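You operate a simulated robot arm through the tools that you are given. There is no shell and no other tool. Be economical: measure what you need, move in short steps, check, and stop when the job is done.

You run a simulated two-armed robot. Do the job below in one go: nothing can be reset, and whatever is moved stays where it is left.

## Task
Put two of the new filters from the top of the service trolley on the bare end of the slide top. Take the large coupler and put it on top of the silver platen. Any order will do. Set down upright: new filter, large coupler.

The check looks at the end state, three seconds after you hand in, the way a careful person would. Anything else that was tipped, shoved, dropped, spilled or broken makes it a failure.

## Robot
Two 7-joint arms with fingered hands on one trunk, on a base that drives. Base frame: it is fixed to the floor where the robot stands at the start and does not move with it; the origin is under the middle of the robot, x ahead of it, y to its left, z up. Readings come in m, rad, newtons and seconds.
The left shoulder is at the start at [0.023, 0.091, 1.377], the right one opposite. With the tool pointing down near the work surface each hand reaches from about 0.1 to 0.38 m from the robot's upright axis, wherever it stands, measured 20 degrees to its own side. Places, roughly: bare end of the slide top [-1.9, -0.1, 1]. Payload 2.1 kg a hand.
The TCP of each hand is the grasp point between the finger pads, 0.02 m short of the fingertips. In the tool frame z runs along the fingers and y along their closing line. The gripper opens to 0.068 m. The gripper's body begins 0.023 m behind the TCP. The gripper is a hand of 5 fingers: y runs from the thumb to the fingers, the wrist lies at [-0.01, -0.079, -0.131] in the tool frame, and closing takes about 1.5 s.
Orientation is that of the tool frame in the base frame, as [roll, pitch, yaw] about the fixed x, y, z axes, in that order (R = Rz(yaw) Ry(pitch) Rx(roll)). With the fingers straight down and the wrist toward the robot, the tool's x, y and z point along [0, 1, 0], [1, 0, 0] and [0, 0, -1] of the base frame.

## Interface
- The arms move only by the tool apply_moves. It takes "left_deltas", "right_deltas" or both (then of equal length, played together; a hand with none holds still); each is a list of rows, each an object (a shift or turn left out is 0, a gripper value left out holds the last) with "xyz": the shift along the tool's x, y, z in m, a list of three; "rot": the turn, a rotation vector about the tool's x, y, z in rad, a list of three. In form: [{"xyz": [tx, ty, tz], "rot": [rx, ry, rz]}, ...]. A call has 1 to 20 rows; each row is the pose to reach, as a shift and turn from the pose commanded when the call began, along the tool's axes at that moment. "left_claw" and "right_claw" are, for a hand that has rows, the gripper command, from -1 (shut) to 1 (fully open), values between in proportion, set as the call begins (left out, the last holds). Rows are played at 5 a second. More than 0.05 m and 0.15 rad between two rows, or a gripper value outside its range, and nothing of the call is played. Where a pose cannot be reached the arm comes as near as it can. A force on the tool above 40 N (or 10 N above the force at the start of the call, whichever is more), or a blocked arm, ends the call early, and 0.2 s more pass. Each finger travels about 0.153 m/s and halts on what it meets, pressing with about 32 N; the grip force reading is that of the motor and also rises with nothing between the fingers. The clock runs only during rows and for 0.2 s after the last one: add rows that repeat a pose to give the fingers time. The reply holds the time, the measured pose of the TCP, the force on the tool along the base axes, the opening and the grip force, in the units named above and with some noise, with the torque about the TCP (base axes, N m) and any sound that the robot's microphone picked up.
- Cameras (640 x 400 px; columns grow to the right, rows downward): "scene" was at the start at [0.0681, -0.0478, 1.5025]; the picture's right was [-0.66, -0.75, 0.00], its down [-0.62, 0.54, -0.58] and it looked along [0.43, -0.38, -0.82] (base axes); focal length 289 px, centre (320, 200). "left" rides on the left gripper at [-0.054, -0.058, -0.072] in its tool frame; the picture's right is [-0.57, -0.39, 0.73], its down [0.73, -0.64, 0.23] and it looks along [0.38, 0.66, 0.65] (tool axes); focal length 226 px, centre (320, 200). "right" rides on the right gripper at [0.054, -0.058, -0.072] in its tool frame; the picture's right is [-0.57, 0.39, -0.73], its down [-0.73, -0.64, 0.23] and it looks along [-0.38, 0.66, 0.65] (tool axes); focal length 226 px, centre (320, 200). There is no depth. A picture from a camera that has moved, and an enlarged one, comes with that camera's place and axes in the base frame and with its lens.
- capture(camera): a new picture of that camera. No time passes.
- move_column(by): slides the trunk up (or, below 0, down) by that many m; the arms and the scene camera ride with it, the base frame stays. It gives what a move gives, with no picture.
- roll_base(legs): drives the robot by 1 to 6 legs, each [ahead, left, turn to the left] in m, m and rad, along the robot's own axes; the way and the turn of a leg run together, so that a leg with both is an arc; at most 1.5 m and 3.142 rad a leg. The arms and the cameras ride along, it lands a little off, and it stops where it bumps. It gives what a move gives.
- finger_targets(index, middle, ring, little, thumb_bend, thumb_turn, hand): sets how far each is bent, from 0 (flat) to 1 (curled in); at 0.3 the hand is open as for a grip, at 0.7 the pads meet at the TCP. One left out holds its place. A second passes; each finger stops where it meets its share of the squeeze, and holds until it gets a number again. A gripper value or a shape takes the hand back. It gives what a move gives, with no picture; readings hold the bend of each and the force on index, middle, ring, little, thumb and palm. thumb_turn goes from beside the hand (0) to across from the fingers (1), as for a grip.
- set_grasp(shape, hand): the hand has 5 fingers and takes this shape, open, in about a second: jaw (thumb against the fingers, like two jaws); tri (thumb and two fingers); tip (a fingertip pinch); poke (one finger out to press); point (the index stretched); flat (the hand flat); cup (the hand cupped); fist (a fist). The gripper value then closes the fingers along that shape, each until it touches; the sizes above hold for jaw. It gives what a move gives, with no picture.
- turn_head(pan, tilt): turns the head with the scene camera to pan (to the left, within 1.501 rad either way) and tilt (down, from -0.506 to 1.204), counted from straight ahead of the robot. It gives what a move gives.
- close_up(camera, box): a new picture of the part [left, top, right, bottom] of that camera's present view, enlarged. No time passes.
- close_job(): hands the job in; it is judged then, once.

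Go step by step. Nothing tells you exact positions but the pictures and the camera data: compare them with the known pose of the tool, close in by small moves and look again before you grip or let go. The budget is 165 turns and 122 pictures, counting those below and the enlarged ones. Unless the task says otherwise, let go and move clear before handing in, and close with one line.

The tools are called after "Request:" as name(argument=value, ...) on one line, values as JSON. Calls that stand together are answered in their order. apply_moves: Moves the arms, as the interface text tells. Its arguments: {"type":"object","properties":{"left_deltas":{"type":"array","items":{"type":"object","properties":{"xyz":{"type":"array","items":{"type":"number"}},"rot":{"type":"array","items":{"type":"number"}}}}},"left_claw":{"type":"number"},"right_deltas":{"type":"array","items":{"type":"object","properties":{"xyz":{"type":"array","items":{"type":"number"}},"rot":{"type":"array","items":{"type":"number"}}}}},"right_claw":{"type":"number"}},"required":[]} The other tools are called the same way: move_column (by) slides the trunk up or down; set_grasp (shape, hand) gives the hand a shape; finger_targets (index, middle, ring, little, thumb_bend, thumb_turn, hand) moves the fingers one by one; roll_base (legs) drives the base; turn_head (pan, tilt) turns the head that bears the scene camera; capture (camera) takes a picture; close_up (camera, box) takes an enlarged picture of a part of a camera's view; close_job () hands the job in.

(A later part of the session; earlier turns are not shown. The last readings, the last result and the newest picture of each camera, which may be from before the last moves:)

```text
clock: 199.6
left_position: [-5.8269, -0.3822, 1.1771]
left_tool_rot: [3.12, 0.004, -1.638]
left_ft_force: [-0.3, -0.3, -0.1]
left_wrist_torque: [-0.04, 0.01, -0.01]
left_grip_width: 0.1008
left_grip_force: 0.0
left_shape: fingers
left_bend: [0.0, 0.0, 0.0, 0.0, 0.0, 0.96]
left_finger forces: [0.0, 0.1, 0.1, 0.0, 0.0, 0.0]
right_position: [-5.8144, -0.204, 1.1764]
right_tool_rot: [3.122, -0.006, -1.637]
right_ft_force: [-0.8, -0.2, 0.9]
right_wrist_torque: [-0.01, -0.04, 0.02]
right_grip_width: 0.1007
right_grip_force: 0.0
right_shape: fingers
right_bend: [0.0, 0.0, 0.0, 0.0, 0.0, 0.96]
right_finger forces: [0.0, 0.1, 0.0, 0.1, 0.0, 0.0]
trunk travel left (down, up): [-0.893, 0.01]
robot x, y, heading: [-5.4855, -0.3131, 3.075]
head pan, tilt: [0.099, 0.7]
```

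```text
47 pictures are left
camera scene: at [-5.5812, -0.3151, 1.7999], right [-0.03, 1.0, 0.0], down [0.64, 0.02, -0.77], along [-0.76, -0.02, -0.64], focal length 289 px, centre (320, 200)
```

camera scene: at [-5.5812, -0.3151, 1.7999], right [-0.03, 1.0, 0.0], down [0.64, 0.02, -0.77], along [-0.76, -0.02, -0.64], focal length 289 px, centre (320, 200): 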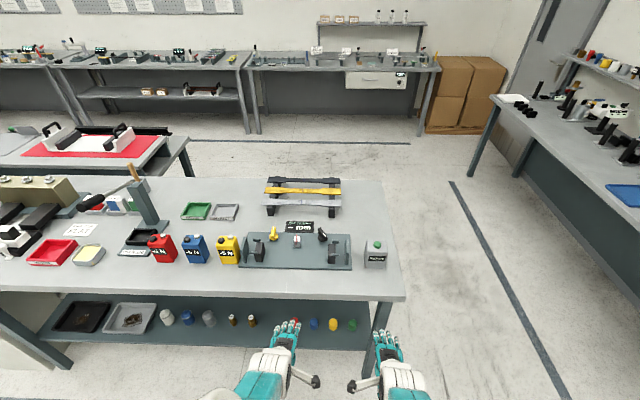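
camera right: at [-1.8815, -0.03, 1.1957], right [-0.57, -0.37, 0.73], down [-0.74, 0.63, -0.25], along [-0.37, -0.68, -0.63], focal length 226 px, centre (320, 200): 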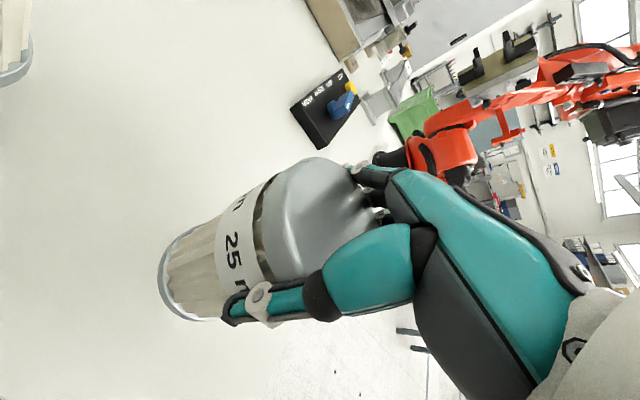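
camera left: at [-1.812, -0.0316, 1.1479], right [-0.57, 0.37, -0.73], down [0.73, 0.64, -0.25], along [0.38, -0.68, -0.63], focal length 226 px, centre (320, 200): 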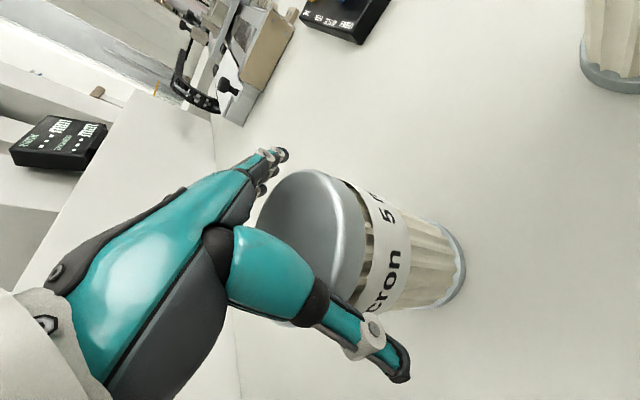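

Request:
close_up(camera="scene", box=[40, 270, 240, 395])

Request:
close_up(camera="scene", box=[190, 285, 310, 360])

Request:
close_up(camera="scene", box=[0, 165, 400, 285])

```text
3.20 times, centred on (140, 332) of scene
camera zoom: at [-5.5812, -0.3151, 1.7999], right [-0.03, 1.0, 0.0], down [0.64, 0.02, -0.77], along [-0.76, -0.02, -0.64], focal length 924 px, centre (896, -224)
```

zoom: 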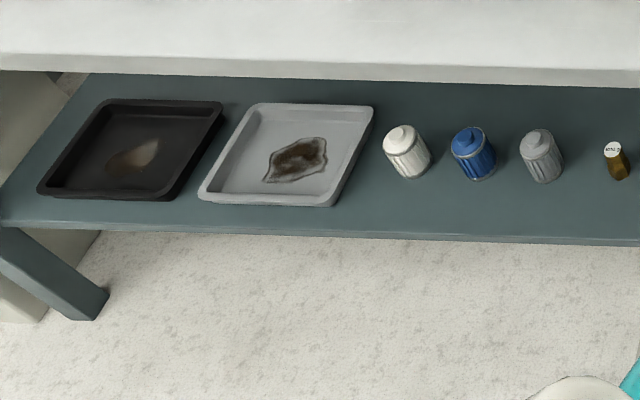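

```text
5.33 times, centred on (250, 322) of scene
camera zoom: at [-5.5812, -0.3151, 1.7999], right [-0.03, 1.0, 0.0], down [0.64, 0.02, -0.77], along [-0.76, -0.02, -0.64], focal length 1541 px, centre (693, -453)
```

zoom: 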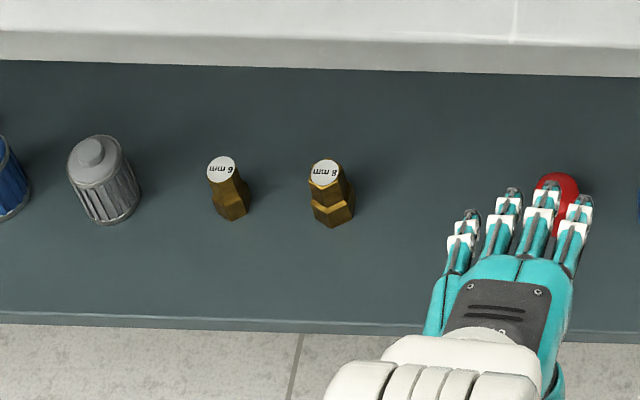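

```text
1.60 times, centred on (200, 225) of scene
camera zoom: at [-5.5812, -0.3151, 1.7999], right [-0.03, 1.0, 0.0], down [0.64, 0.02, -0.77], along [-0.76, -0.02, -0.64], focal length 462 px, centre (512, 160)
```

zoom: 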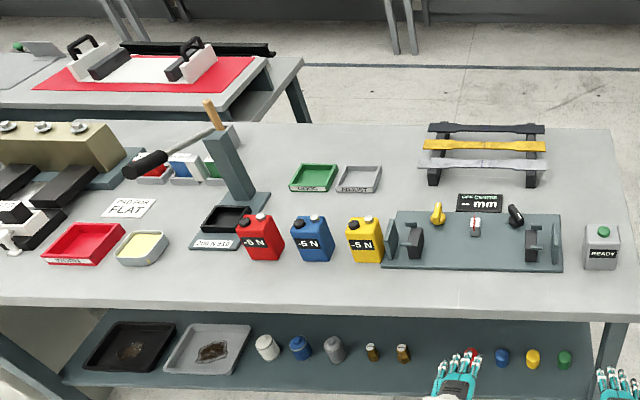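

The parts here are labelled 6 mm and 8 mm, so the large coupler is the 10 mm brass one on the trolley. Now I look for the silver platen here.

Request:
turn_head(pan=0.85, tilt=0.4)

Request:
capture(camera="scene")

Request:
turn_head(pan=-0.7, tilt=0.4)

Request:
close_up(camera="scene", box=[240, 120, 560, 320])

```text
clock: 200.7
left_position: [-5.8261, -0.3824, 1.1773]
left_tool_rot: [3.118, 0.003, -1.639]
left_ft_force: [-1.0, 0.5, 0.3]
left_wrist_torque: [0.01, 0.01, -0.02]
left_grip_width: 0.1009
left_grip_force: 0.0
left_shape: fingers
left_bend: [0.0, 0.0, 0.0, 0.0, 0.0, 0.96]
left_finger forces: [0.0, 0.0, 0.1, 0.0, 0.1, 0.1]
right_position: [-5.8132, -0.2026, 1.1762]
right_tool_rot: [3.12, -0.005, -1.639]
right_ft_force: [0.1, 0.3, 0.5]
right_wrist_torque: [-0.01, 0.03, -0.04]
right_grip_width: 0.1009
right_grip_force: 0.0
right_shape: fingers
right_bend: [0.0, 0.0, 0.0, 0.0, 0.0, 0.96]
right_finger forces: [0.0, 0.0, 0.0, 0.1, 0.1, 0.1]
trunk travel left (down, up): [-0.893, 0.01]
robot x, y, heading: [-5.4811, -0.3106, 3.069]
head pan, tilt: [0.85, 0.4]
```

```text
43 pictures are left
camera scene: at [-5.562, -0.3776, 1.8267], right [-0.7, 0.71, 0.0], down [0.28, 0.27, -0.92], along [-0.65, -0.65, -0.39], focal length 289 px, centre (320, 200)
```

scene: 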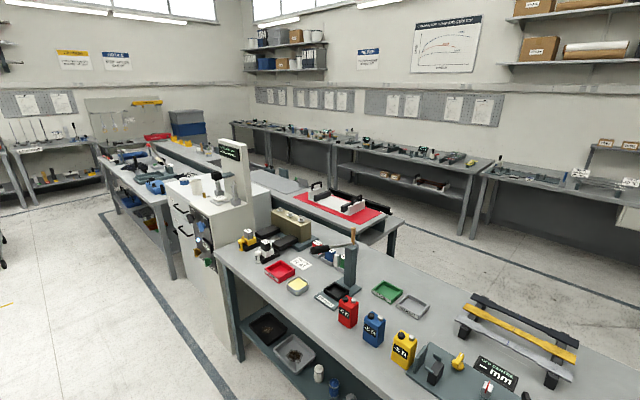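

```text
clock: 202.3
left_position: [-5.8267, -0.3818, 1.176]
left_tool_rot: [3.12, 0.003, -1.639]
left_ft_force: [-0.2, -0.1, -0.3]
left_wrist_torque: [-0.01, 0.03, 0.01]
left_grip_width: 0.1006
left_grip_force: 0.0
left_shape: fingers
left_bend: [0.0, 0.0, 0.0, 0.0, 0.0, 0.96]
left_finger forces: [0.0, 0.0, 0.0, 0.0, 0.0, 0.0]
right_position: [-5.8132, -0.2041, 1.1774]
right_tool_rot: [3.121, -0.004, -1.638]
right_ft_force: [-0.6, 0.1, -0.1]
right_wrist_torque: [0.01, 0.0, 0.0]
right_grip_width: 0.1007
right_grip_force: 0.2
right_shape: fingers
right_bend: [0.0, 0.0, 0.0, 0.0, 0.0, 0.96]
right_finger forces: [0.0, 0.0, 0.0, 0.0, 0.1, 0.1]
trunk travel left (down, up): [-0.893, 0.01]
robot x, y, heading: [-5.4845, -0.3089, 3.076]
head pan, tilt: [-0.7, 0.4]
```

```text
2.00 times, centred on (400, 220) of scene
camera zoom: at [-5.563, -0.2481, 1.8268], right [0.69, 0.72, 0.0], down [0.28, -0.27, -0.92], along [-0.66, 0.64, -0.39], focal length 578 px, centre (160, 160)
```

zoom: 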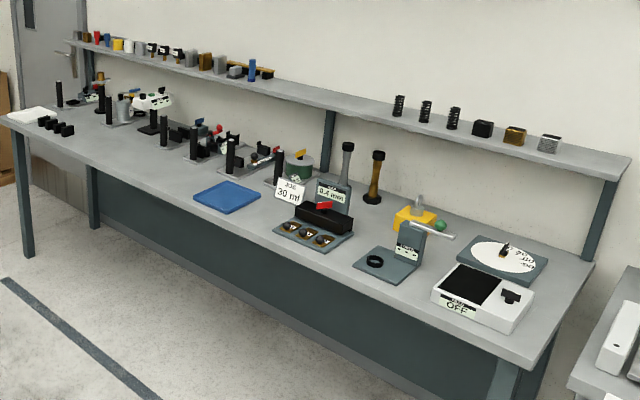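

Request:
turn_head(pan=0.85, tilt=0.4)

Request:
close_up(camera="scene", box=[80, 130, 280, 255])

Request:
close_up(camera="scene", box=[240, 110, 440, 235])

Request:
close_up(camera="scene", box=[0, 80, 160, 180])

```text
clock: 203.9
left_position: [-5.8263, -0.3823, 1.1772]
left_tool_rot: [3.12, 0.003, -1.639]
left_ft_force: [0.4, 1.1, 0.6]
left_wrist_torque: [0.03, 0.02, 0.03]
left_grip_width: 0.1007
left_grip_force: 0.1
left_shape: fingers
left_bend: [0.0, 0.0, 0.0, 0.0, 0.0, 0.96]
left_finger forces: [0.0, 0.0, 0.0, 0.1, 0.0, 0.0]
right_position: [-5.8138, -0.2027, 1.1758]
right_tool_rot: [3.119, -0.005, -1.636]
right_ft_force: [-0.6, -0.5, 0.3]
right_wrist_torque: [-0.01, 0.01, -0.01]
right_grip_width: 0.1009
right_grip_force: 0.0
right_shape: fingers
right_bend: [0.0, 0.0, 0.0, 0.0, 0.0, 0.96]
right_finger forces: [0.0, 0.1, 0.0, 0.0, 0.0, 0.0]
trunk travel left (down, up): [-0.893, 0.01]
robot x, y, heading: [-5.483, -0.3091, 3.074]
head pan, tilt: [0.85, 0.4]
```

```text
3.20 times, centred on (180, 192) of scene
camera zoom: at [-5.562, -0.3777, 1.8268], right [-0.7, 0.71, 0.0], down [0.28, 0.27, -0.92], along [-0.65, -0.65, -0.39], focal length 924 px, centre (768, 224)
```

zoom: 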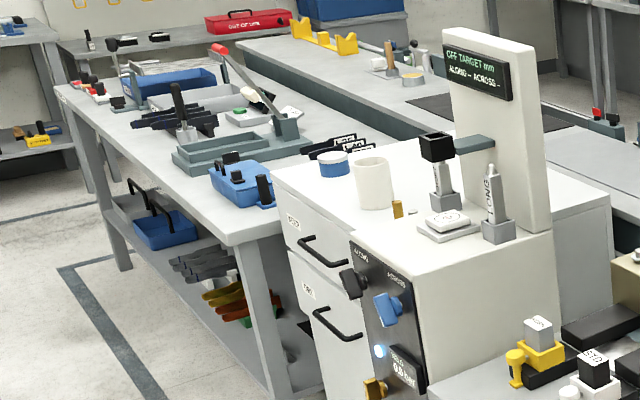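

```text
3.20 times, centred on (340, 172) of scene
camera zoom: at [-5.562, -0.3777, 1.8268], right [-0.7, 0.71, 0.0], down [0.28, 0.27, -0.92], along [-0.65, -0.65, -0.39], focal length 924 px, centre (256, 288)
```

zoom: 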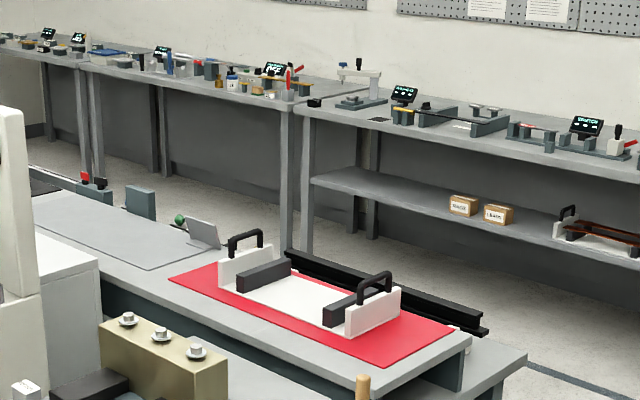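

```text
4.00 times, centred on (80, 130) of scene
camera zoom: at [-5.562, -0.3777, 1.8268], right [-0.7, 0.71, 0.0], down [0.28, 0.27, -0.92], along [-0.65, -0.65, -0.39], focal length 1156 px, centre (1280, 480)
```

zoom: 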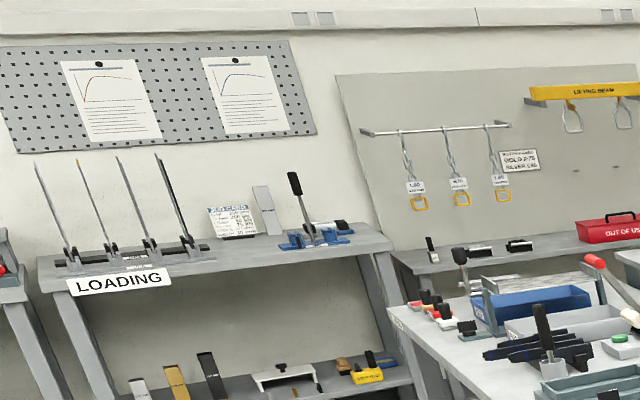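

A sign lists "gold/silver" values and a LOADING bench holds silver, gold and black plates. I drive south along the corridor for a closer look.

Request:
roll_base(legs=[[0, 0, 1.638], [1.5, 0.1, 0], [1.2, 0, 0]])

Request:
turn_head(pan=0, tilt=0.4)

Request:
capture(camera="scene")

```text
refused: leg 2 is longer than a leg can be; nothing moved
```

```text
clock: 205.1
left_position: [-5.827, -0.3825, 1.1756]
left_tool_rot: [3.118, 0.003, -1.637]
left_ft_force: [0.5, 0.6, 0.8]
left_wrist_torque: [-0.01, 0.05, 0.01]
left_grip_width: 0.101
left_grip_force: 0.0
left_shape: fingers
left_bend: [0.0, 0.0, 0.0, 0.0, 0.0, 0.96]
left_finger forces: [0.0, 0.1, 0.0, 0.0, 0.1, 0.1]
right_position: [-5.8133, -0.2031, 1.1764]
right_tool_rot: [3.121, -0.007, -1.637]
right_ft_force: [-0.3, 0.4, -0.1]
right_wrist_torque: [-0.01, 0.01, -0.01]
right_grip_width: 0.1009
right_grip_force: 0.0
right_shape: fingers
right_bend: [0.0, 0.0, 0.0, 0.0, 0.0, 0.96]
right_finger forces: [0.1, 0.0, 0.1, 0.0, 0.0, 0.0]
trunk travel left (down, up): [-0.893, 0.01]
robot x, y, heading: [-5.4837, -0.31, 3.074]
head pan, tilt: [0.0, 0.4]
```

```text
38 pictures are left
camera scene: at [-5.5887, -0.3063, 1.8268], right [0.07, 1.0, 0.0], down [0.39, -0.03, -0.92], along [-0.92, 0.06, -0.39], focal length 289 px, centre (320, 200)
```

scene: 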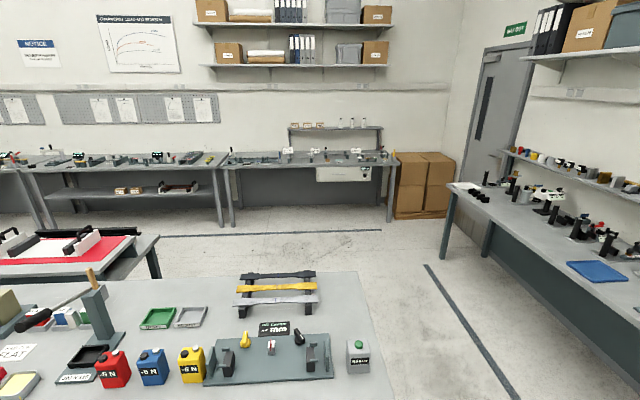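

Request:
roll_base(legs=[[0, 0, 1.638], [1.4, 0.1, 0], [1.3, 0, 0]])

Request:
turn_head(pan=0.1, tilt=0.4)

Request:
capture(camera="scene")

```text
clock: 222.4
left_position: [-5.3164, -3.3961, 1.1766]
left_tool_rot: [3.119, 0.003, -0.014]
left_ft_force: [-0.6, -0.6, 0.2]
left_wrist_torque: [-0.01, -0.02, -0.02]
left_grip_width: 0.1005
left_grip_force: 0.0
left_shape: fingers
left_bend: [0.0, 0.0, 0.0, 0.0, 0.0, 0.96]
left_finger forces: [0.1, 0.0, 0.0, 0.0, 0.0, 0.1]
right_position: [-5.496, -3.3918, 1.1766]
right_tool_rot: [3.12, -0.004, -0.013]
right_ft_force: [0.7, -0.3, -0.1]
right_wrist_torque: [-0.01, -0.02, 0.0]
right_grip_width: 0.1008
right_grip_force: 0.1
right_shape: fingers
right_bend: [0.0, 0.0, 0.0, 0.0, 0.0, 0.96]
right_finger forces: [0.1, 0.1, 0.0, 0.1, 0.0, 0.0]
trunk travel left (down, up): [-0.893, 0.01]
robot x, y, heading: [-5.4029, -3.0596, -1.582]
head pan, tilt: [0.0, 0.4]
```

```text
clock: 223.1
left_position: [-5.316, -3.3951, 1.176]
left_tool_rot: [3.12, 0.003, -0.013]
left_ft_force: [0.2, -0.6, -0.3]
left_wrist_torque: [-0.01, -0.01, 0.0]
left_grip_width: 0.1009
left_grip_force: 0.0
left_shape: fingers
left_bend: [0.0, 0.0, 0.0, 0.0, 0.0, 0.96]
left_finger forces: [0.0, 0.1, 0.0, 0.1, 0.0, 0.1]
right_position: [-5.495, -3.3922, 1.1763]
right_tool_rot: [3.12, -0.006, -0.011]
right_ft_force: [0.5, 0.2, -0.2]
right_wrist_torque: [-0.01, 0.02, -0.04]
right_grip_width: 0.1008
right_grip_force: 0.0
right_shape: fingers
right_bend: [0.0, 0.0, 0.0, 0.0, 0.0, 0.96]
right_finger forces: [0.0, 0.1, 0.1, 0.1, 0.0, 0.0]
trunk travel left (down, up): [-0.893, 0.01]
robot x, y, heading: [-5.4066, -3.0595, -1.588]
head pan, tilt: [0.099, 0.4]
```

```text
37 pictures are left
camera scene: at [-5.3964, -3.1609, 1.8268], right [-1.0, -0.09, 0.0], down [-0.03, 0.39, -0.92], along [0.08, -0.92, -0.39], focal length 289 px, centre (320, 200)
```

scene: 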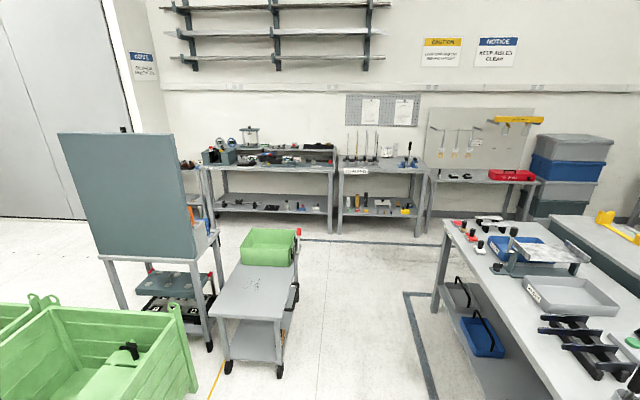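

Request:
close_up(camera="scene", box=[190, 120, 350, 220])

Request:
close_up(camera="scene", box=[330, 120, 490, 220])

Request:
close_up(camera="scene", box=[110, 160, 220, 330])

```text
4.00 times, centred on (270, 170) of scene
camera zoom: at [-5.3964, -3.1609, 1.8268], right [-1.0, -0.09, 0.0], down [-0.03, 0.39, -0.92], along [0.08, -0.92, -0.39], focal length 1156 px, centre (520, 320)
```

zoom: 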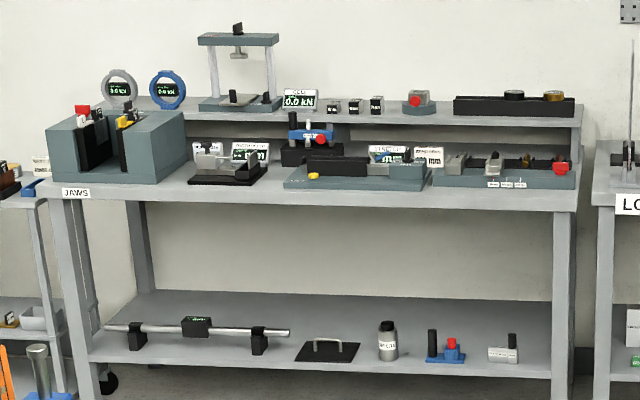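

```text
4.00 times, centred on (410, 170) of scene
camera zoom: at [-5.3964, -3.1609, 1.8268], right [-1.0, -0.09, 0.0], down [-0.03, 0.39, -0.92], along [0.08, -0.92, -0.39], focal length 1156 px, centre (-40, 320)
```

zoom: 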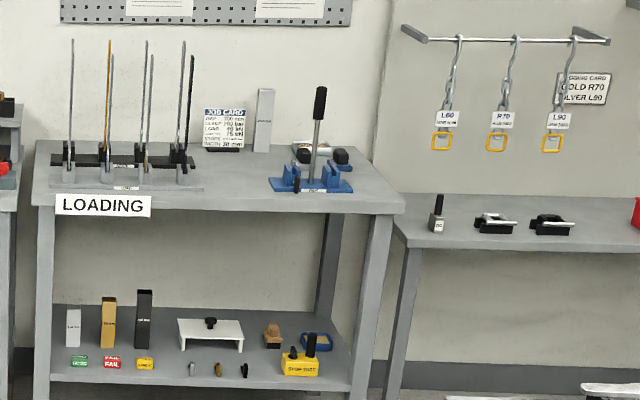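

```text
2.35 times, centred on (165, 245) of scene
camera zoom: at [-5.3964, -3.1609, 1.8268], right [-1.0, -0.09, 0.0], down [-0.03, 0.39, -0.92], along [0.08, -0.92, -0.39], focal length 680 px, centre (685, 94)
```

zoom: 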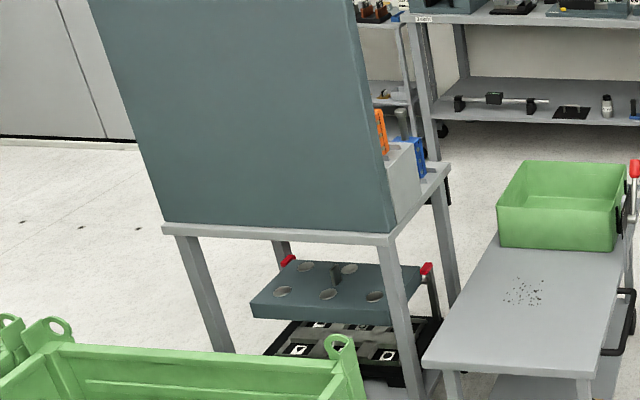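

A black rack on the JAWS bench holds a silver and a gold disc – possible compression platens. Zooming in.

Request:
close_up(camera="scene", box=[284, 132, 348, 172])

Request:
close_up(camera="scene", box=[225, 120, 305, 170])

```text
10.00 times, centred on (316, 152) of scene
camera zoom: at [-5.3964, -3.1609, 1.8268], right [-1.0, -0.09, 0.0], down [-0.03, 0.39, -0.92], along [0.08, -0.92, -0.39], focal length 2889 px, centre (360, 680)
```

zoom: 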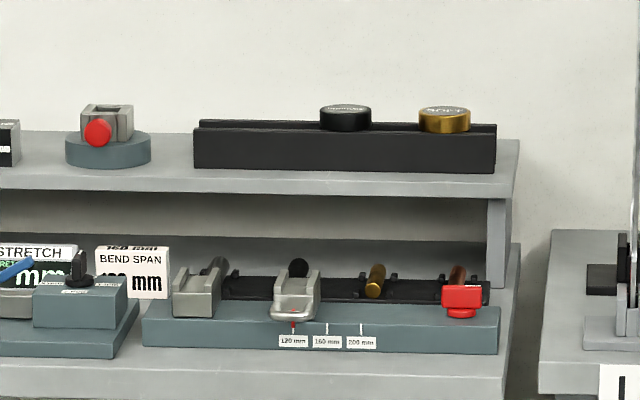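

```text
8.00 times, centred on (265, 145) of scene
camera zoom: at [-5.3964, -3.1609, 1.8268], right [-1.0, -0.09, 0.0], down [-0.03, 0.39, -0.92], along [0.08, -0.92, -0.39], focal length 2311 px, centre (760, 640)
```

zoom: 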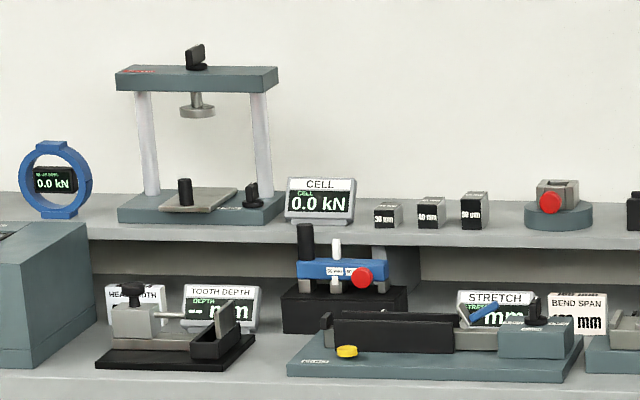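

Request:
close_up(camera="scene", box=[312, 138, 336, 153])

```text
16.00 times, centred on (324, 146) of scene
camera zoom: at [-5.3964, -3.1609, 1.8268], right [-1.0, -0.09, 0.0], down [-0.03, 0.39, -0.92], along [0.08, -0.92, -0.39], focal length 4622 px, centre (256, 1072)
```

zoom: 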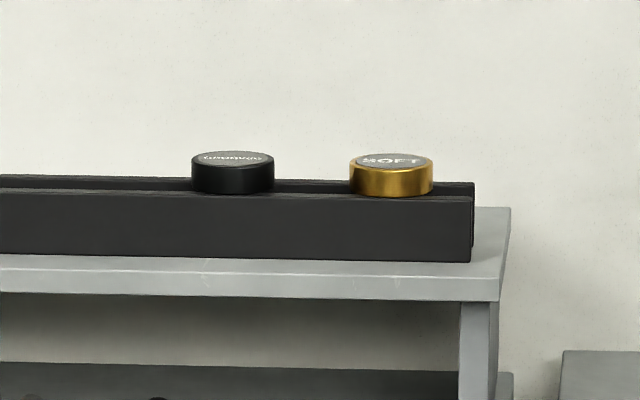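

The discs are GROOVED (black), SOFT (gold); the matching silver one, PLAIN, stands on the trolley next to the 10 mm coupler. I drive back to the trolley.

Request:
roll_base(legs=[[-1.5, 0, 0], [-1.5, 0, 0], [-0.55, 0, 0], [0, 0, 1.588], [1.5, 0, 0]])

```text
clock: 251.3
left_position: [-3.4909, 0.5586, 1.1759]
left_tool_rot: [3.122, 0.004, 1.541]
left_ft_force: [0.4, 0.3, -0.8]
left_wrist_torque: [-0.02, 0.0, -0.04]
left_grip_width: 0.1009
left_grip_force: 0.1
left_shape: fingers
left_bend: [0.0, 0.0, 0.0, 0.0, 0.0, 0.96]
left_finger forces: [0.0, 0.0, 0.0, 0.1, 0.0, 0.0]
right_position: [-3.4979, 0.3799, 1.1773]
right_tool_rot: [3.122, -0.005, 1.541]
right_ft_force: [-0.4, -0.4, 0.2]
right_wrist_torque: [-0.01, 0.0, 0.03]
right_grip_width: 0.1008
right_grip_force: 0.0
right_shape: fingers
right_bend: [0.0, 0.0, 0.0, 0.0, 0.0, 0.96]
right_finger forces: [0.1, 0.1, 0.1, 0.0, 0.0, 0.0]
trunk travel left (down, up): [-0.893, 0.01]
robot x, y, heading: [-3.8278, 0.472, -0.036]
head pan, tilt: [0.099, 0.4]
```

Request:
roll_base(legs=[[0, 0, 0.036], [1.5, 0.03, 0], [1.5, 0, 0], [0.6, 0, 0]])

```text
refused: leg 2 is longer than a leg can be; nothing moved
```

Request:
roll_base(legs=[[0, 0, 0.036], [1.45, 0.03, 0], [1.5, 0, 0], [0.6, 0, 0]])

```text
clock: 269.0
left_position: [0.0744, 0.5821, 1.1766]
left_tool_rot: [3.119, 0.004, 1.576]
left_ft_force: [-0.4, -0.3, 0.1]
left_wrist_torque: [0.02, 0.0, 0.02]
left_grip_width: 0.1007
left_grip_force: 0.1
left_shape: fingers
left_bend: [0.0, 0.0, 0.0, 0.0, 0.0, 0.96]
left_finger forces: [0.0, 0.0, 0.0, 0.0, 0.1, 0.0]
right_position: [0.0745, 0.4026, 1.1763]
right_tool_rot: [3.121, -0.005, 1.578]
right_ft_force: [-0.1, -1.0, 0.6]
right_wrist_torque: [0.01, -0.04, 0.0]
right_grip_width: 0.1009
right_grip_force: 0.1
right_shape: fingers
right_bend: [0.0, 0.0, 0.0, 0.0, 0.0, 0.96]
right_finger forces: [0.0, 0.0, 0.0, 0.0, 0.1, 0.0]
trunk travel left (down, up): [-0.893, 0.01]
robot x, y, heading: [-0.2602, 0.4836, 0.007]
head pan, tilt: [0.099, 0.4]
```

I'm back near the start. The 10 mm coupler is at about (0.58,−0.44), the PLAIN platen at (0.573,−0.262, top 0.91). I'll use the left hand in jaw shape; first raise hands relative to a lowered trunk.

Request:
set_grasp(hand="left", shape="jaw")

Request:
set_grasp(hand="right", shape="jaw")

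Request:
apply_moves(left_deltas=[{"xyz": [0, -0.01, -0.04]}, {"xyz": [0, -0.02, -0.08]}, {"xyz": [0, -0.02, -0.12]}, {"xyz": [0, -0.02, -0.16]}, {"xyz": [0, -0.02, -0.2]}, {"xyz": [0, -0.02, -0.24]}], right_deltas=[{"xyz": [0, -0.03, -0.035]}, {"xyz": [-0.01, -0.06, -0.07]}, {"xyz": [-0.02, -0.09, -0.105]}, {"xyz": [-0.03, -0.12, -0.14]}, {"xyz": [-0.04, -0.14, -0.18]}, {"xyz": [-0.05, -0.14, -0.22]}])

Request:
move_column(by=-0.38)

```text
clock: 269.9
left_position: [0.075, 0.5817, 1.1749]
left_tool_rot: [3.119, 0.004, 1.577]
left_ft_force: [-0.1, 0.4, -0.7]
left_wrist_torque: [-0.02, 0.0, 0.02]
left_grip_width: 0.068
left_grip_force: 0.1
left_shape: jaw
left_bend: [0.3, 0.3, 0.3, 0.3, 0.3, 0.98]
left_finger forces: [0.0, 0.0, 0.0, 0.1, 0.1, 0.1]
right_position: [0.0741, 0.4026, 1.176]
right_tool_rot: [3.122, -0.006, 1.577]
right_ft_force: [0.2, 0.8, 0.3]
right_wrist_torque: [0.0, 0.0, 0.02]
right_grip_width: 0.1011
right_grip_force: 0.1
right_shape: fingers
right_bend: [0.0, 0.0, 0.0, 0.0, 0.0, 0.96]
right_finger forces: [0.0, 0.0, 0.0, 0.0, 0.0, 0.1]
trunk travel left (down, up): [-0.893, 0.01]
robot x, y, heading: [-0.2621, 0.4884, 0.003]
head pan, tilt: [0.099, 0.4]
```

```text
clock: 270.8
left_position: [0.0746, 0.5822, 1.1769]
left_tool_rot: [3.118, 0.002, 1.576]
left_ft_force: [0.1, 0.1, 0.3]
left_wrist_torque: [0.0, 0.02, -0.01]
left_grip_width: 0.0681
left_grip_force: 0.1
left_shape: jaw
left_bend: [0.3, 0.3, 0.3, 0.3, 0.3, 0.98]
left_finger forces: [0.1, 0.0, 0.1, 0.1, 0.1, 0.0]
right_position: [0.0748, 0.4026, 1.1759]
right_tool_rot: [3.123, -0.006, 1.577]
right_ft_force: [0.1, 0.8, 0.7]
right_wrist_torque: [-0.04, -0.03, 0.0]
right_grip_width: 0.068
right_grip_force: 0.1
right_shape: jaw
right_bend: [0.3, 0.3, 0.3, 0.3, 0.3, 0.98]
right_finger forces: [0.0, 0.0, 0.0, 0.0, 0.0, 0.0]
trunk travel left (down, up): [-0.893, 0.01]
robot x, y, heading: [-0.2599, 0.4898, 0.006]
head pan, tilt: [0.099, 0.4]
```

```text
clock: 271.4
left_position: [0.1436, 0.6066, 1.3189]
left_tool_rot: [2.907, -0.055, 1.584]
left_ft_force: [0.4, -0.9, 0.2]
left_wrist_torque: [0.0, 0.04, -0.02]
left_grip_width: 0.0679
left_grip_force: 0.1
left_shape: jaw
left_bend: [0.3, 0.3, 0.3, 0.3, 0.3, 0.98]
left_finger forces: [0.1, 0.0, 0.1, 0.0, 0.1, 0.0]
right_position: [0.1387, 0.3898, 1.2963]
right_tool_rot: [2.943, 0.027, 1.625]
right_ft_force: [-0.2, 0.9, -0.5]
right_wrist_torque: [-0.03, 0.0, -0.02]
right_grip_width: 0.0682
right_grip_force: 0.1
right_shape: jaw
right_bend: [0.3, 0.3, 0.3, 0.3, 0.3, 0.98]
right_finger forces: [0.0, 0.0, 0.0, 0.0, 0.0, 0.0]
right hand out of reach, approached as far as the arm can: row 1
trunk travel left (down, up): [-0.893, 0.01]
robot x, y, heading: [-0.2612, 0.4909, 0.005]
head pan, tilt: [0.099, 0.4]
stopped in row 3 (left hand): the arm was blocked; the commanded pose is now the measured one
```

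```text
clock: 275.1
left_position: [0.1434, 0.6035, 0.9434]
left_tool_rot: [2.893, -0.047, 1.584]
left_ft_force: [-1.0, 0.1, 0.5]
left_wrist_torque: [-0.01, -0.01, -0.02]
left_grip_width: 0.0681
left_grip_force: 0.1
left_shape: jaw
left_bend: [0.3, 0.3, 0.3, 0.3, 0.3, 0.98]
left_finger forces: [0.1, 0.0, 0.0, 0.0, 0.0, 0.1]
right_position: [0.1376, 0.3937, 0.9197]
right_tool_rot: [2.935, 0.02, 1.628]
right_ft_force: [-0.2, -0.3, -0.2]
right_wrist_torque: [0.0, 0.03, 0.0]
right_grip_width: 0.0681
right_grip_force: 0.0
right_shape: jaw
right_bend: [0.3, 0.3, 0.3, 0.3, 0.3, 0.98]
right_finger forces: [0.0, 0.0, 0.1, 0.1, 0.1, 0.0]
trunk travel left (down, up): [-0.513, 0.39]
robot x, y, heading: [-0.2629, 0.485, 0.005]
head pan, tilt: [0.099, 0.4]
```

The arms settled tilted 14° forward, which suits the reach. I tuck the right hand out to its side, then line up with the coupler with the trunk raised.

Request:
apply_moves(right_deltas=[{"xyz": [-0.03, -0.023, -0.02]}, {"xyz": [-0.06, -0.046, -0.04]}, {"xyz": [-0.09, -0.07, -0.06]}, {"xyz": [-0.12, -0.093, -0.08]}, {"xyz": [-0.15, -0.116, -0.1]}, {"xyz": [-0.18, -0.14, -0.12]}, {"xyz": [-0.209, -0.163, -0.14]}])

Request:
move_column(by=0.25)

Request:
roll_base(legs=[[0.1, 0, 0], [0, -1.06, 0], [0.24, 0, 0]])

Request:
turn_head(pan=0.1, tilt=0.95)

Request:
capture(camera="scene")

Request:
capture(camera="left")

```text
clock: 276.7
left_position: [0.1419, 0.6046, 0.9424]
left_tool_rot: [2.895, -0.051, 1.582]
left_ft_force: [0.9, 0.5, 0.3]
left_wrist_torque: [-0.01, 0.01, -0.02]
left_grip_width: 0.0679
left_grip_force: 0.0
left_shape: jaw
left_bend: [0.3, 0.3, 0.3, 0.3, 0.3, 0.98]
left_finger forces: [0.1, 0.0, 0.0, 0.0, 0.1, 0.0]
right_position: [-0.0411, 0.1738, 1.0257]
right_tool_rot: [2.945, 0.022, 1.63]
right_ft_force: [-0.3, 0.1, 0.6]
right_wrist_torque: [0.02, -0.01, 0.0]
right_grip_width: 0.0679
right_grip_force: 0.1
right_shape: jaw
right_bend: [0.3, 0.3, 0.3, 0.3, 0.3, 0.98]
right_finger forces: [0.0, 0.1, 0.0, 0.0, 0.1, 0.0]
trunk travel left (down, up): [-0.513, 0.39]
robot x, y, heading: [-0.2617, 0.4908, 0.007]
head pan, tilt: [0.099, 0.4]
```

```text
clock: 279.3
left_position: [0.1397, 0.6026, 1.1888]
left_tool_rot: [2.905, -0.049, 1.581]
left_ft_force: [0.6, -0.3, -0.4]
left_wrist_torque: [0.01, 0.01, 0.01]
left_grip_width: 0.0679
left_grip_force: 0.0
left_shape: jaw
left_bend: [0.3, 0.3, 0.3, 0.3, 0.3, 0.98]
left_finger forces: [0.1, 0.1, 0.1, 0.0, 0.1, 0.0]
right_position: [-0.042, 0.1761, 1.2757]
right_tool_rot: [2.945, 0.022, 1.627]
right_ft_force: [-0.6, 0.1, -0.3]
right_wrist_torque: [0.0, -0.02, -0.01]
right_grip_width: 0.068
right_grip_force: 0.2
right_shape: jaw
right_bend: [0.3, 0.3, 0.3, 0.3, 0.3, 0.98]
right_finger forces: [0.0, 0.0, 0.0, 0.1, 0.0, 0.0]
trunk travel left (down, up): [-0.763, 0.14]
robot x, y, heading: [-0.263, 0.4913, 0.006]
head pan, tilt: [0.099, 0.4]
```

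```text
clock: 286.9
left_position: [0.4739, -0.478, 1.1883]
left_tool_rot: [2.907, -0.05, 1.562]
left_ft_force: [-0.5, 0.2, 0.4]
left_wrist_torque: [0.01, 0.0, -0.01]
left_grip_width: 0.068
left_grip_force: 0.1
left_shape: jaw
left_bend: [0.3, 0.3, 0.3, 0.3, 0.3, 0.98]
left_finger forces: [0.0, 0.0, 0.0, 0.0, 0.0, 0.1]
right_position: [0.2845, -0.903, 1.275]
right_tool_rot: [2.946, 0.021, 1.607]
right_ft_force: [0.4, 0.4, 0.5]
right_wrist_torque: [0.0, -0.01, 0.0]
right_grip_width: 0.0682
right_grip_force: 0.0
right_shape: jaw
right_bend: [0.3, 0.3, 0.3, 0.3, 0.3, 0.98]
right_finger forces: [0.0, 0.0, 0.0, 0.0, 0.1, 0.0]
trunk travel left (down, up): [-0.763, 0.14]
robot x, y, heading: [0.0698, -0.5848, -0.016]
head pan, tilt: [0.099, 0.4]
```

```text
clock: 287.8
left_position: [0.4734, -0.4775, 1.1877]
left_tool_rot: [2.907, -0.048, 1.561]
left_ft_force: [0.8, 0.4, 0.2]
left_wrist_torque: [-0.01, -0.03, 0.0]
left_grip_width: 0.068
left_grip_force: 0.0
left_shape: jaw
left_bend: [0.3, 0.3, 0.3, 0.3, 0.3, 0.98]
left_finger forces: [0.0, 0.0, 0.0, 0.0, 0.0, 0.1]
right_position: [0.2841, -0.9018, 1.2759]
right_tool_rot: [2.945, 0.022, 1.609]
right_ft_force: [-0.2, 0.2, 0.2]
right_wrist_torque: [-0.01, 0.03, 0.01]
right_grip_width: 0.0682
right_grip_force: 0.0
right_shape: jaw
right_bend: [0.3, 0.3, 0.3, 0.3, 0.3, 0.98]
right_finger forces: [0.0, 0.0, 0.0, 0.0, 0.0, 0.0]
trunk travel left (down, up): [-0.763, 0.14]
robot x, y, heading: [0.0728, -0.585, -0.011]
head pan, tilt: [0.099, 0.949]
```

```text
30 pictures are left
camera scene: at [0.154, -0.5798, 1.6501], right [0.08, -1.0, 0.0], down [-0.81, -0.07, -0.58], along [0.58, 0.05, -0.81], focal length 289 px, centre (320, 200)
```

scene: 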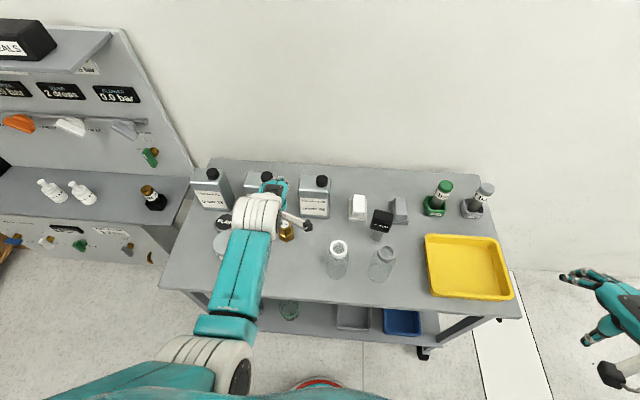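

```text
29 pictures are left
camera left: at [0.3981, -0.5353, 1.2431], right [-0.21, -0.52, -0.82], down [-0.56, 0.76, -0.34], along [0.8, 0.39, -0.45], focal length 226 px, centre (320, 200)
```

left: 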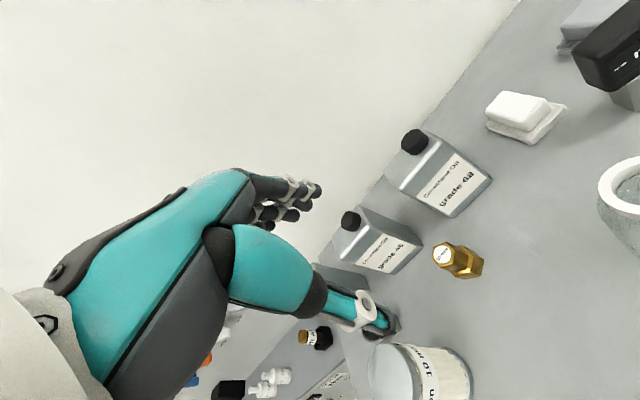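

The coupler reads (0.587,−0.438), from z≈0.825 to 0.91. I drive in a little and straighten the left hand to vertical.

Request:
roll_base(legs=[[0.125, 0.04, 0.012]])

Request:
apply_moves(left_deltas=[{"rot": [0.08, 0, 0]}, {"rot": [0.16, 0, 0]}, {"rot": [0.236, 0, 0], "xyz": [0, -0.01, 0]}, {"rot": [0.236, 0, 0], "xyz": [0, -0.012, 0]}])

Request:
capture(camera="left")

```text
clock: 289.1
left_position: [0.5968, -0.4342, 1.188]
left_tool_rot: [2.908, -0.05, 1.575]
left_ft_force: [1.0, -0.8, -0.3]
left_wrist_torque: [0.0, 0.02, -0.01]
left_grip_width: 0.068
left_grip_force: 0.0
left_shape: jaw
left_bend: [0.3, 0.3, 0.3, 0.3, 0.3, 0.98]
left_finger forces: [0.1, 0.1, 0.0, 0.1, 0.0, 0.0]
right_position: [0.4136, -0.8597, 1.2762]
right_tool_rot: [2.947, 0.023, 1.621]
right_ft_force: [0.0, -0.1, -0.3]
right_wrist_torque: [0.0, -0.03, -0.01]
right_grip_width: 0.068
right_grip_force: 0.0
right_shape: jaw
right_bend: [0.3, 0.3, 0.3, 0.3, 0.3, 0.98]
right_finger forces: [0.0, 0.0, 0.0, 0.1, 0.0, 0.0]
trunk travel left (down, up): [-0.763, 0.14]
robot x, y, heading: [0.193, -0.5483, -0.002]
head pan, tilt: [0.099, 0.949]
```

```text
clock: 290.1
left_position: [0.5823, -0.4355, 1.1865]
left_tool_rot: [-3.14, -0.047, 1.575]
left_ft_force: [0.3, 0.0, -0.9]
left_wrist_torque: [-0.01, -0.02, 0.03]
left_grip_width: 0.0681
left_grip_force: 0.0
left_shape: jaw
left_bend: [0.3, 0.3, 0.3, 0.3, 0.3, 0.98]
left_finger forces: [0.1, 0.0, 0.0, 0.1, 0.0, 0.0]
right_position: [0.412, -0.8619, 1.2756]
right_tool_rot: [2.943, 0.021, 1.621]
right_ft_force: [0.0, -0.3, 0.4]
right_wrist_torque: [0.01, 0.04, -0.01]
right_grip_width: 0.0681
right_grip_force: 0.1
right_shape: jaw
right_bend: [0.3, 0.3, 0.3, 0.3, 0.3, 0.98]
right_finger forces: [0.0, 0.1, 0.0, 0.1, 0.1, 0.1]
trunk travel left (down, up): [-0.763, 0.14]
robot x, y, heading: [0.1945, -0.5486, -0.002]
head pan, tilt: [0.099, 0.949]
```

```text
28 pictures are left
camera left: at [0.5241, -0.4938, 1.2554], right [-0.39, -0.53, -0.75], down [-0.64, 0.74, -0.19], along [0.66, 0.41, -0.63], focal length 226 px, centre (320, 200)
```

left: 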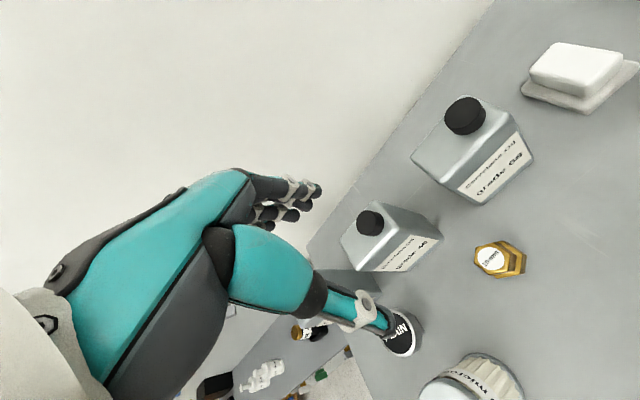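

Left hand is over the coupler. I trim the tilt and lower the trunk toward it.

Request:
apply_moves(left_deltas=[{"rot": [0, -0.047, 0], "xyz": [0, -0.002, 0]}, {"rot": [0, -0.047, 0], "xyz": [0, -0.002, 0]}])

Request:
move_column(by=-0.22)

Request:
capture(camera="left")

Request:
capture(camera="scene")

```text
clock: 290.7
left_position: [0.5821, -0.433, 1.1859]
left_tool_rot: [-3.14, -0.003, 1.574]
left_ft_force: [-0.5, 0.2, 0.6]
left_wrist_torque: [0.0, 0.0, 0.0]
left_grip_width: 0.0679
left_grip_force: 0.1
left_shape: jaw
left_bend: [0.3, 0.3, 0.3, 0.3, 0.3, 0.98]
left_finger forces: [0.0, 0.0, 0.1, 0.1, 0.0, 0.0]
right_position: [0.4111, -0.8604, 1.2758]
right_tool_rot: [2.945, 0.021, 1.62]
right_ft_force: [-0.2, 0.5, 0.2]
right_wrist_torque: [0.0, 0.0, 0.03]
right_grip_width: 0.0677
right_grip_force: 0.1
right_shape: jaw
right_bend: [0.3, 0.3, 0.3, 0.3, 0.3, 0.98]
right_finger forces: [0.0, 0.0, 0.0, 0.0, 0.0, 0.1]
trunk travel left (down, up): [-0.763, 0.14]
robot x, y, heading: [0.1951, -0.5472, -0.002]
head pan, tilt: [0.099, 0.949]
```

```text
clock: 293.1
left_position: [0.5817, -0.4335, 0.9663]
left_tool_rot: [-3.141, -0.001, 1.575]
left_ft_force: [-0.1, 0.3, 0.2]
left_wrist_torque: [-0.01, 0.0, 0.03]
left_grip_width: 0.0679
left_grip_force: 0.0
left_shape: jaw
left_bend: [0.3, 0.3, 0.3, 0.3, 0.3, 0.98]
left_finger forces: [0.0, 0.1, 0.0, 0.0, 0.0, 0.0]
right_position: [0.4117, -0.8611, 1.0546]
right_tool_rot: [2.943, 0.021, 1.621]
right_ft_force: [1.0, 0.3, 0.3]
right_wrist_torque: [0.01, 0.03, 0.03]
right_grip_width: 0.068
right_grip_force: 0.1
right_shape: jaw
right_bend: [0.3, 0.3, 0.3, 0.3, 0.3, 0.98]
right_finger forces: [0.1, 0.1, 0.0, 0.0, 0.0, 0.1]
trunk travel left (down, up): [-0.543, 0.36]
robot x, y, heading: [0.193, -0.5462, -0.007]
head pan, tilt: [0.099, 0.949]
```

```text
27 pictures are left
camera left: at [0.5224, -0.4898, 1.0386], right [-0.39, -0.57, -0.73], down [-0.64, 0.73, -0.23], along [0.66, 0.38, -0.65], focal length 226 px, centre (320, 200)
```

left: 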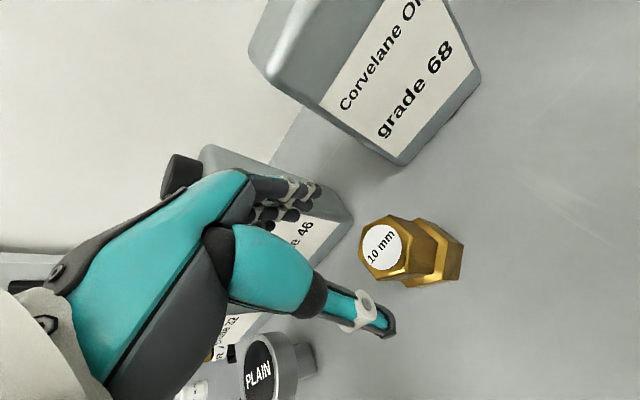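

```text
26 pictures are left
camera scene: at [0.284, -0.5401, 1.4299], right [0.1, -1.0, 0.0], down [-0.81, -0.08, -0.58], along [0.58, 0.06, -0.81], focal length 289 px, centre (320, 200)
```

scene: 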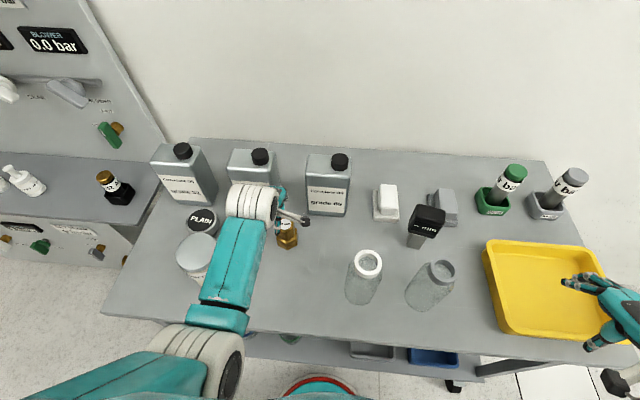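

Aligned within 5 mm and clear of the bottles. I correct and lower to grip height.

Request:
apply_moves(left_deltas=[{"xyz": [-0.004, -0.001, 0.02]}, {"xyz": [-0.004, -0.001, 0.04]}])

Request:
move_column(by=-0.034)

Request:
capture(camera="left")

```text
clock: 293.6
left_position: [0.5822, -0.4382, 0.9259]
left_tool_rot: [3.142, -0.003, 1.576]
left_ft_force: [0.7, 0.1, 0.1]
left_wrist_torque: [0.02, 0.0, 0.01]
left_grip_width: 0.0679
left_grip_force: 0.1
left_shape: jaw
left_bend: [0.3, 0.3, 0.3, 0.3, 0.3, 0.98]
left_finger forces: [0.1, 0.1, 0.0, 0.0, 0.0, 0.1]
right_position: [0.4114, -0.8598, 1.057]
right_tool_rot: [2.943, 0.021, 1.621]
right_ft_force: [-0.2, -0.2, 0.5]
right_wrist_torque: [0.03, 0.01, -0.03]
right_grip_width: 0.0683
right_grip_force: 0.0
right_shape: jaw
right_bend: [0.3, 0.3, 0.3, 0.3, 0.3, 0.98]
right_finger forces: [0.0, 0.0, 0.0, 0.0, 0.0, 0.0]
trunk travel left (down, up): [-0.543, 0.36]
robot x, y, heading: [0.1949, -0.5457, -0.006]
head pan, tilt: [0.099, 0.949]
```

```text
clock: 294.4
left_position: [0.5797, -0.4365, 0.8923]
left_tool_rot: [-3.141, -0.004, 1.573]
left_ft_force: [-1.1, 0.3, 1.6]
left_wrist_torque: [-0.01, 0.02, 0.0]
left_grip_width: 0.0679
left_grip_force: 0.0
left_shape: jaw
left_bend: [0.3, 0.3, 0.3, 0.3, 0.29, 0.98]
left_finger forces: [0.8, 0.0, 0.0, 0.0, 2.1, 0.0]
right_position: [0.4112, -0.8615, 1.0207]
right_tool_rot: [2.945, 0.021, 1.621]
right_ft_force: [-0.1, 0.3, 0.0]
right_wrist_torque: [0.01, 0.01, -0.01]
right_grip_width: 0.0681
right_grip_force: 0.0
right_shape: jaw
right_bend: [0.3, 0.3, 0.3, 0.3, 0.3, 0.98]
right_finger forces: [0.0, 0.0, 0.2, 0.0, 0.0, 0.0]
trunk travel left (down, up): [-0.509, 0.394]
robot x, y, heading: [0.1978, -0.5482, -0.0]
head pan, tilt: [0.099, 0.949]
```

```text
25 pictures are left
camera left: at [0.5214, -0.4936, 0.9645], right [-0.39, -0.57, -0.73], down [-0.64, 0.73, -0.23], along [0.66, 0.38, -0.65], focal length 226 px, centre (320, 200)
```

left: 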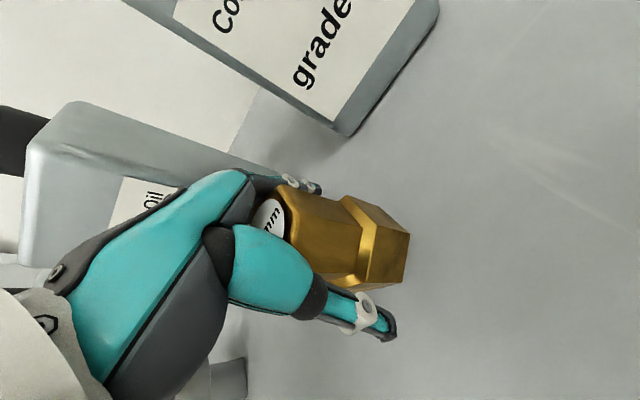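

The coupler's upper hex sits between thumb and fingers. I close the grip.

Request:
apply_moves(left_deltas=[{"xyz": [0, 0, 0]}, {"xyz": [0, 0, 0]}, {"xyz": [0, 0, 0]}, {"xyz": [0, 0, 0]}, {"xyz": [0, 0, 0]}, {"xyz": [0, 0, 0]}, {"xyz": [0, 0, 0]}, {"xyz": [0, 0, 0]}], left_claw=-1)

Request:
capture(camera="left")

```text
clock: 296.2
left_position: [0.5803, -0.439, 0.8919]
left_tool_rot: [-3.141, -0.003, 1.576]
left_ft_force: [-0.9, 1.0, 1.6]
left_wrist_torque: [0.05, 0.12, -0.02]
left_grip_width: 0.0541
left_grip_force: 31.7
left_shape: jaw
left_bend: [0.35, 0.4, 0.4, 0.41, 0.5, 0.99]
left_finger forces: [20.2, 9.9, 0.1, 0.0, 31.1, 0.1]
right_position: [0.4112, -0.8618, 1.0215]
right_tool_rot: [2.945, 0.021, 1.62]
right_ft_force: [0.7, 0.6, 0.2]
right_wrist_torque: [-0.01, -0.01, 0.0]
right_grip_width: 0.0681
right_grip_force: 0.0
right_shape: jaw
right_bend: [0.3, 0.3, 0.3, 0.3, 0.3, 0.98]
right_finger forces: [0.1, 0.0, 0.0, 0.1, 0.1, 0.1]
trunk travel left (down, up): [-0.509, 0.394]
robot x, y, heading: [0.1953, -0.5441, -0.001]
head pan, tilt: [0.099, 0.949]
```

```text
24 pictures are left
camera left: at [0.5213, -0.4937, 0.9646], right [-0.39, -0.57, -0.73], down [-0.64, 0.73, -0.23], along [0.66, 0.38, -0.65], focal length 226 px, centre (320, 200)
```

left: 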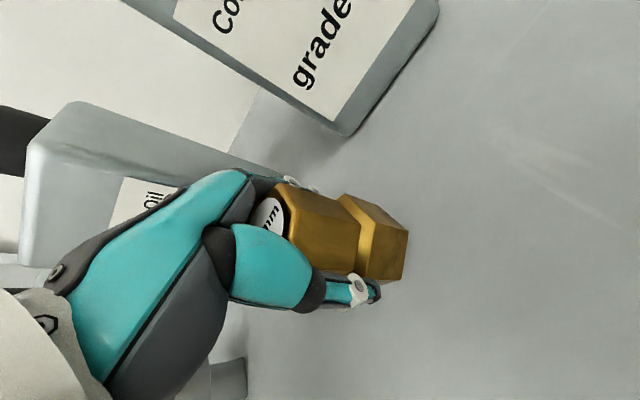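

Gripped with 31 N. I lift with the trunk and check the hold.

Request:
move_column(by=0.03)

Request:
capture(camera="left")

```text
clock: 297.0
left_position: [0.5794, -0.4387, 0.9231]
left_tool_rot: [-3.138, -0.003, 1.575]
left_ft_force: [-0.1, -0.4, -2.4]
left_wrist_torque: [0.01, 0.03, 0.03]
left_grip_width: 0.0538
left_grip_force: 32.1
left_shape: jaw
left_bend: [0.34, 0.4, 0.4, 0.41, 0.51, 0.99]
left_finger forces: [19.4, 10.6, 0.1, 0.1, 29.9, 0.0]
right_position: [0.412, -0.8615, 1.0521]
right_tool_rot: [2.945, 0.023, 1.621]
right_ft_force: [0.5, 0.0, 0.3]
right_wrist_torque: [0.0, -0.02, 0.04]
right_grip_width: 0.0678
right_grip_force: 0.0
right_shape: jaw
right_bend: [0.3, 0.3, 0.3, 0.3, 0.3, 0.98]
right_finger forces: [0.0, 0.0, 0.1, 0.0, 0.1, 0.0]
trunk travel left (down, up): [-0.539, 0.364]
robot x, y, heading: [0.1933, -0.5439, -0.004]
head pan, tilt: [0.099, 0.949]
```

```text
23 pictures are left
camera left: at [0.5216, -0.4937, 0.9944], right [-0.39, -0.57, -0.73], down [-0.64, 0.73, -0.23], along [0.66, 0.38, -0.65], focal length 226 px, centre (320, 200)
```

left: 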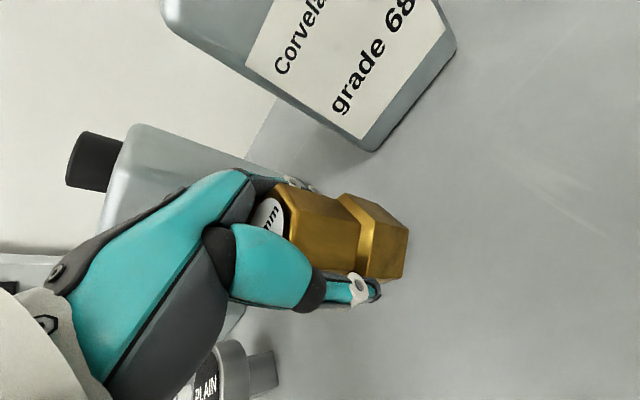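

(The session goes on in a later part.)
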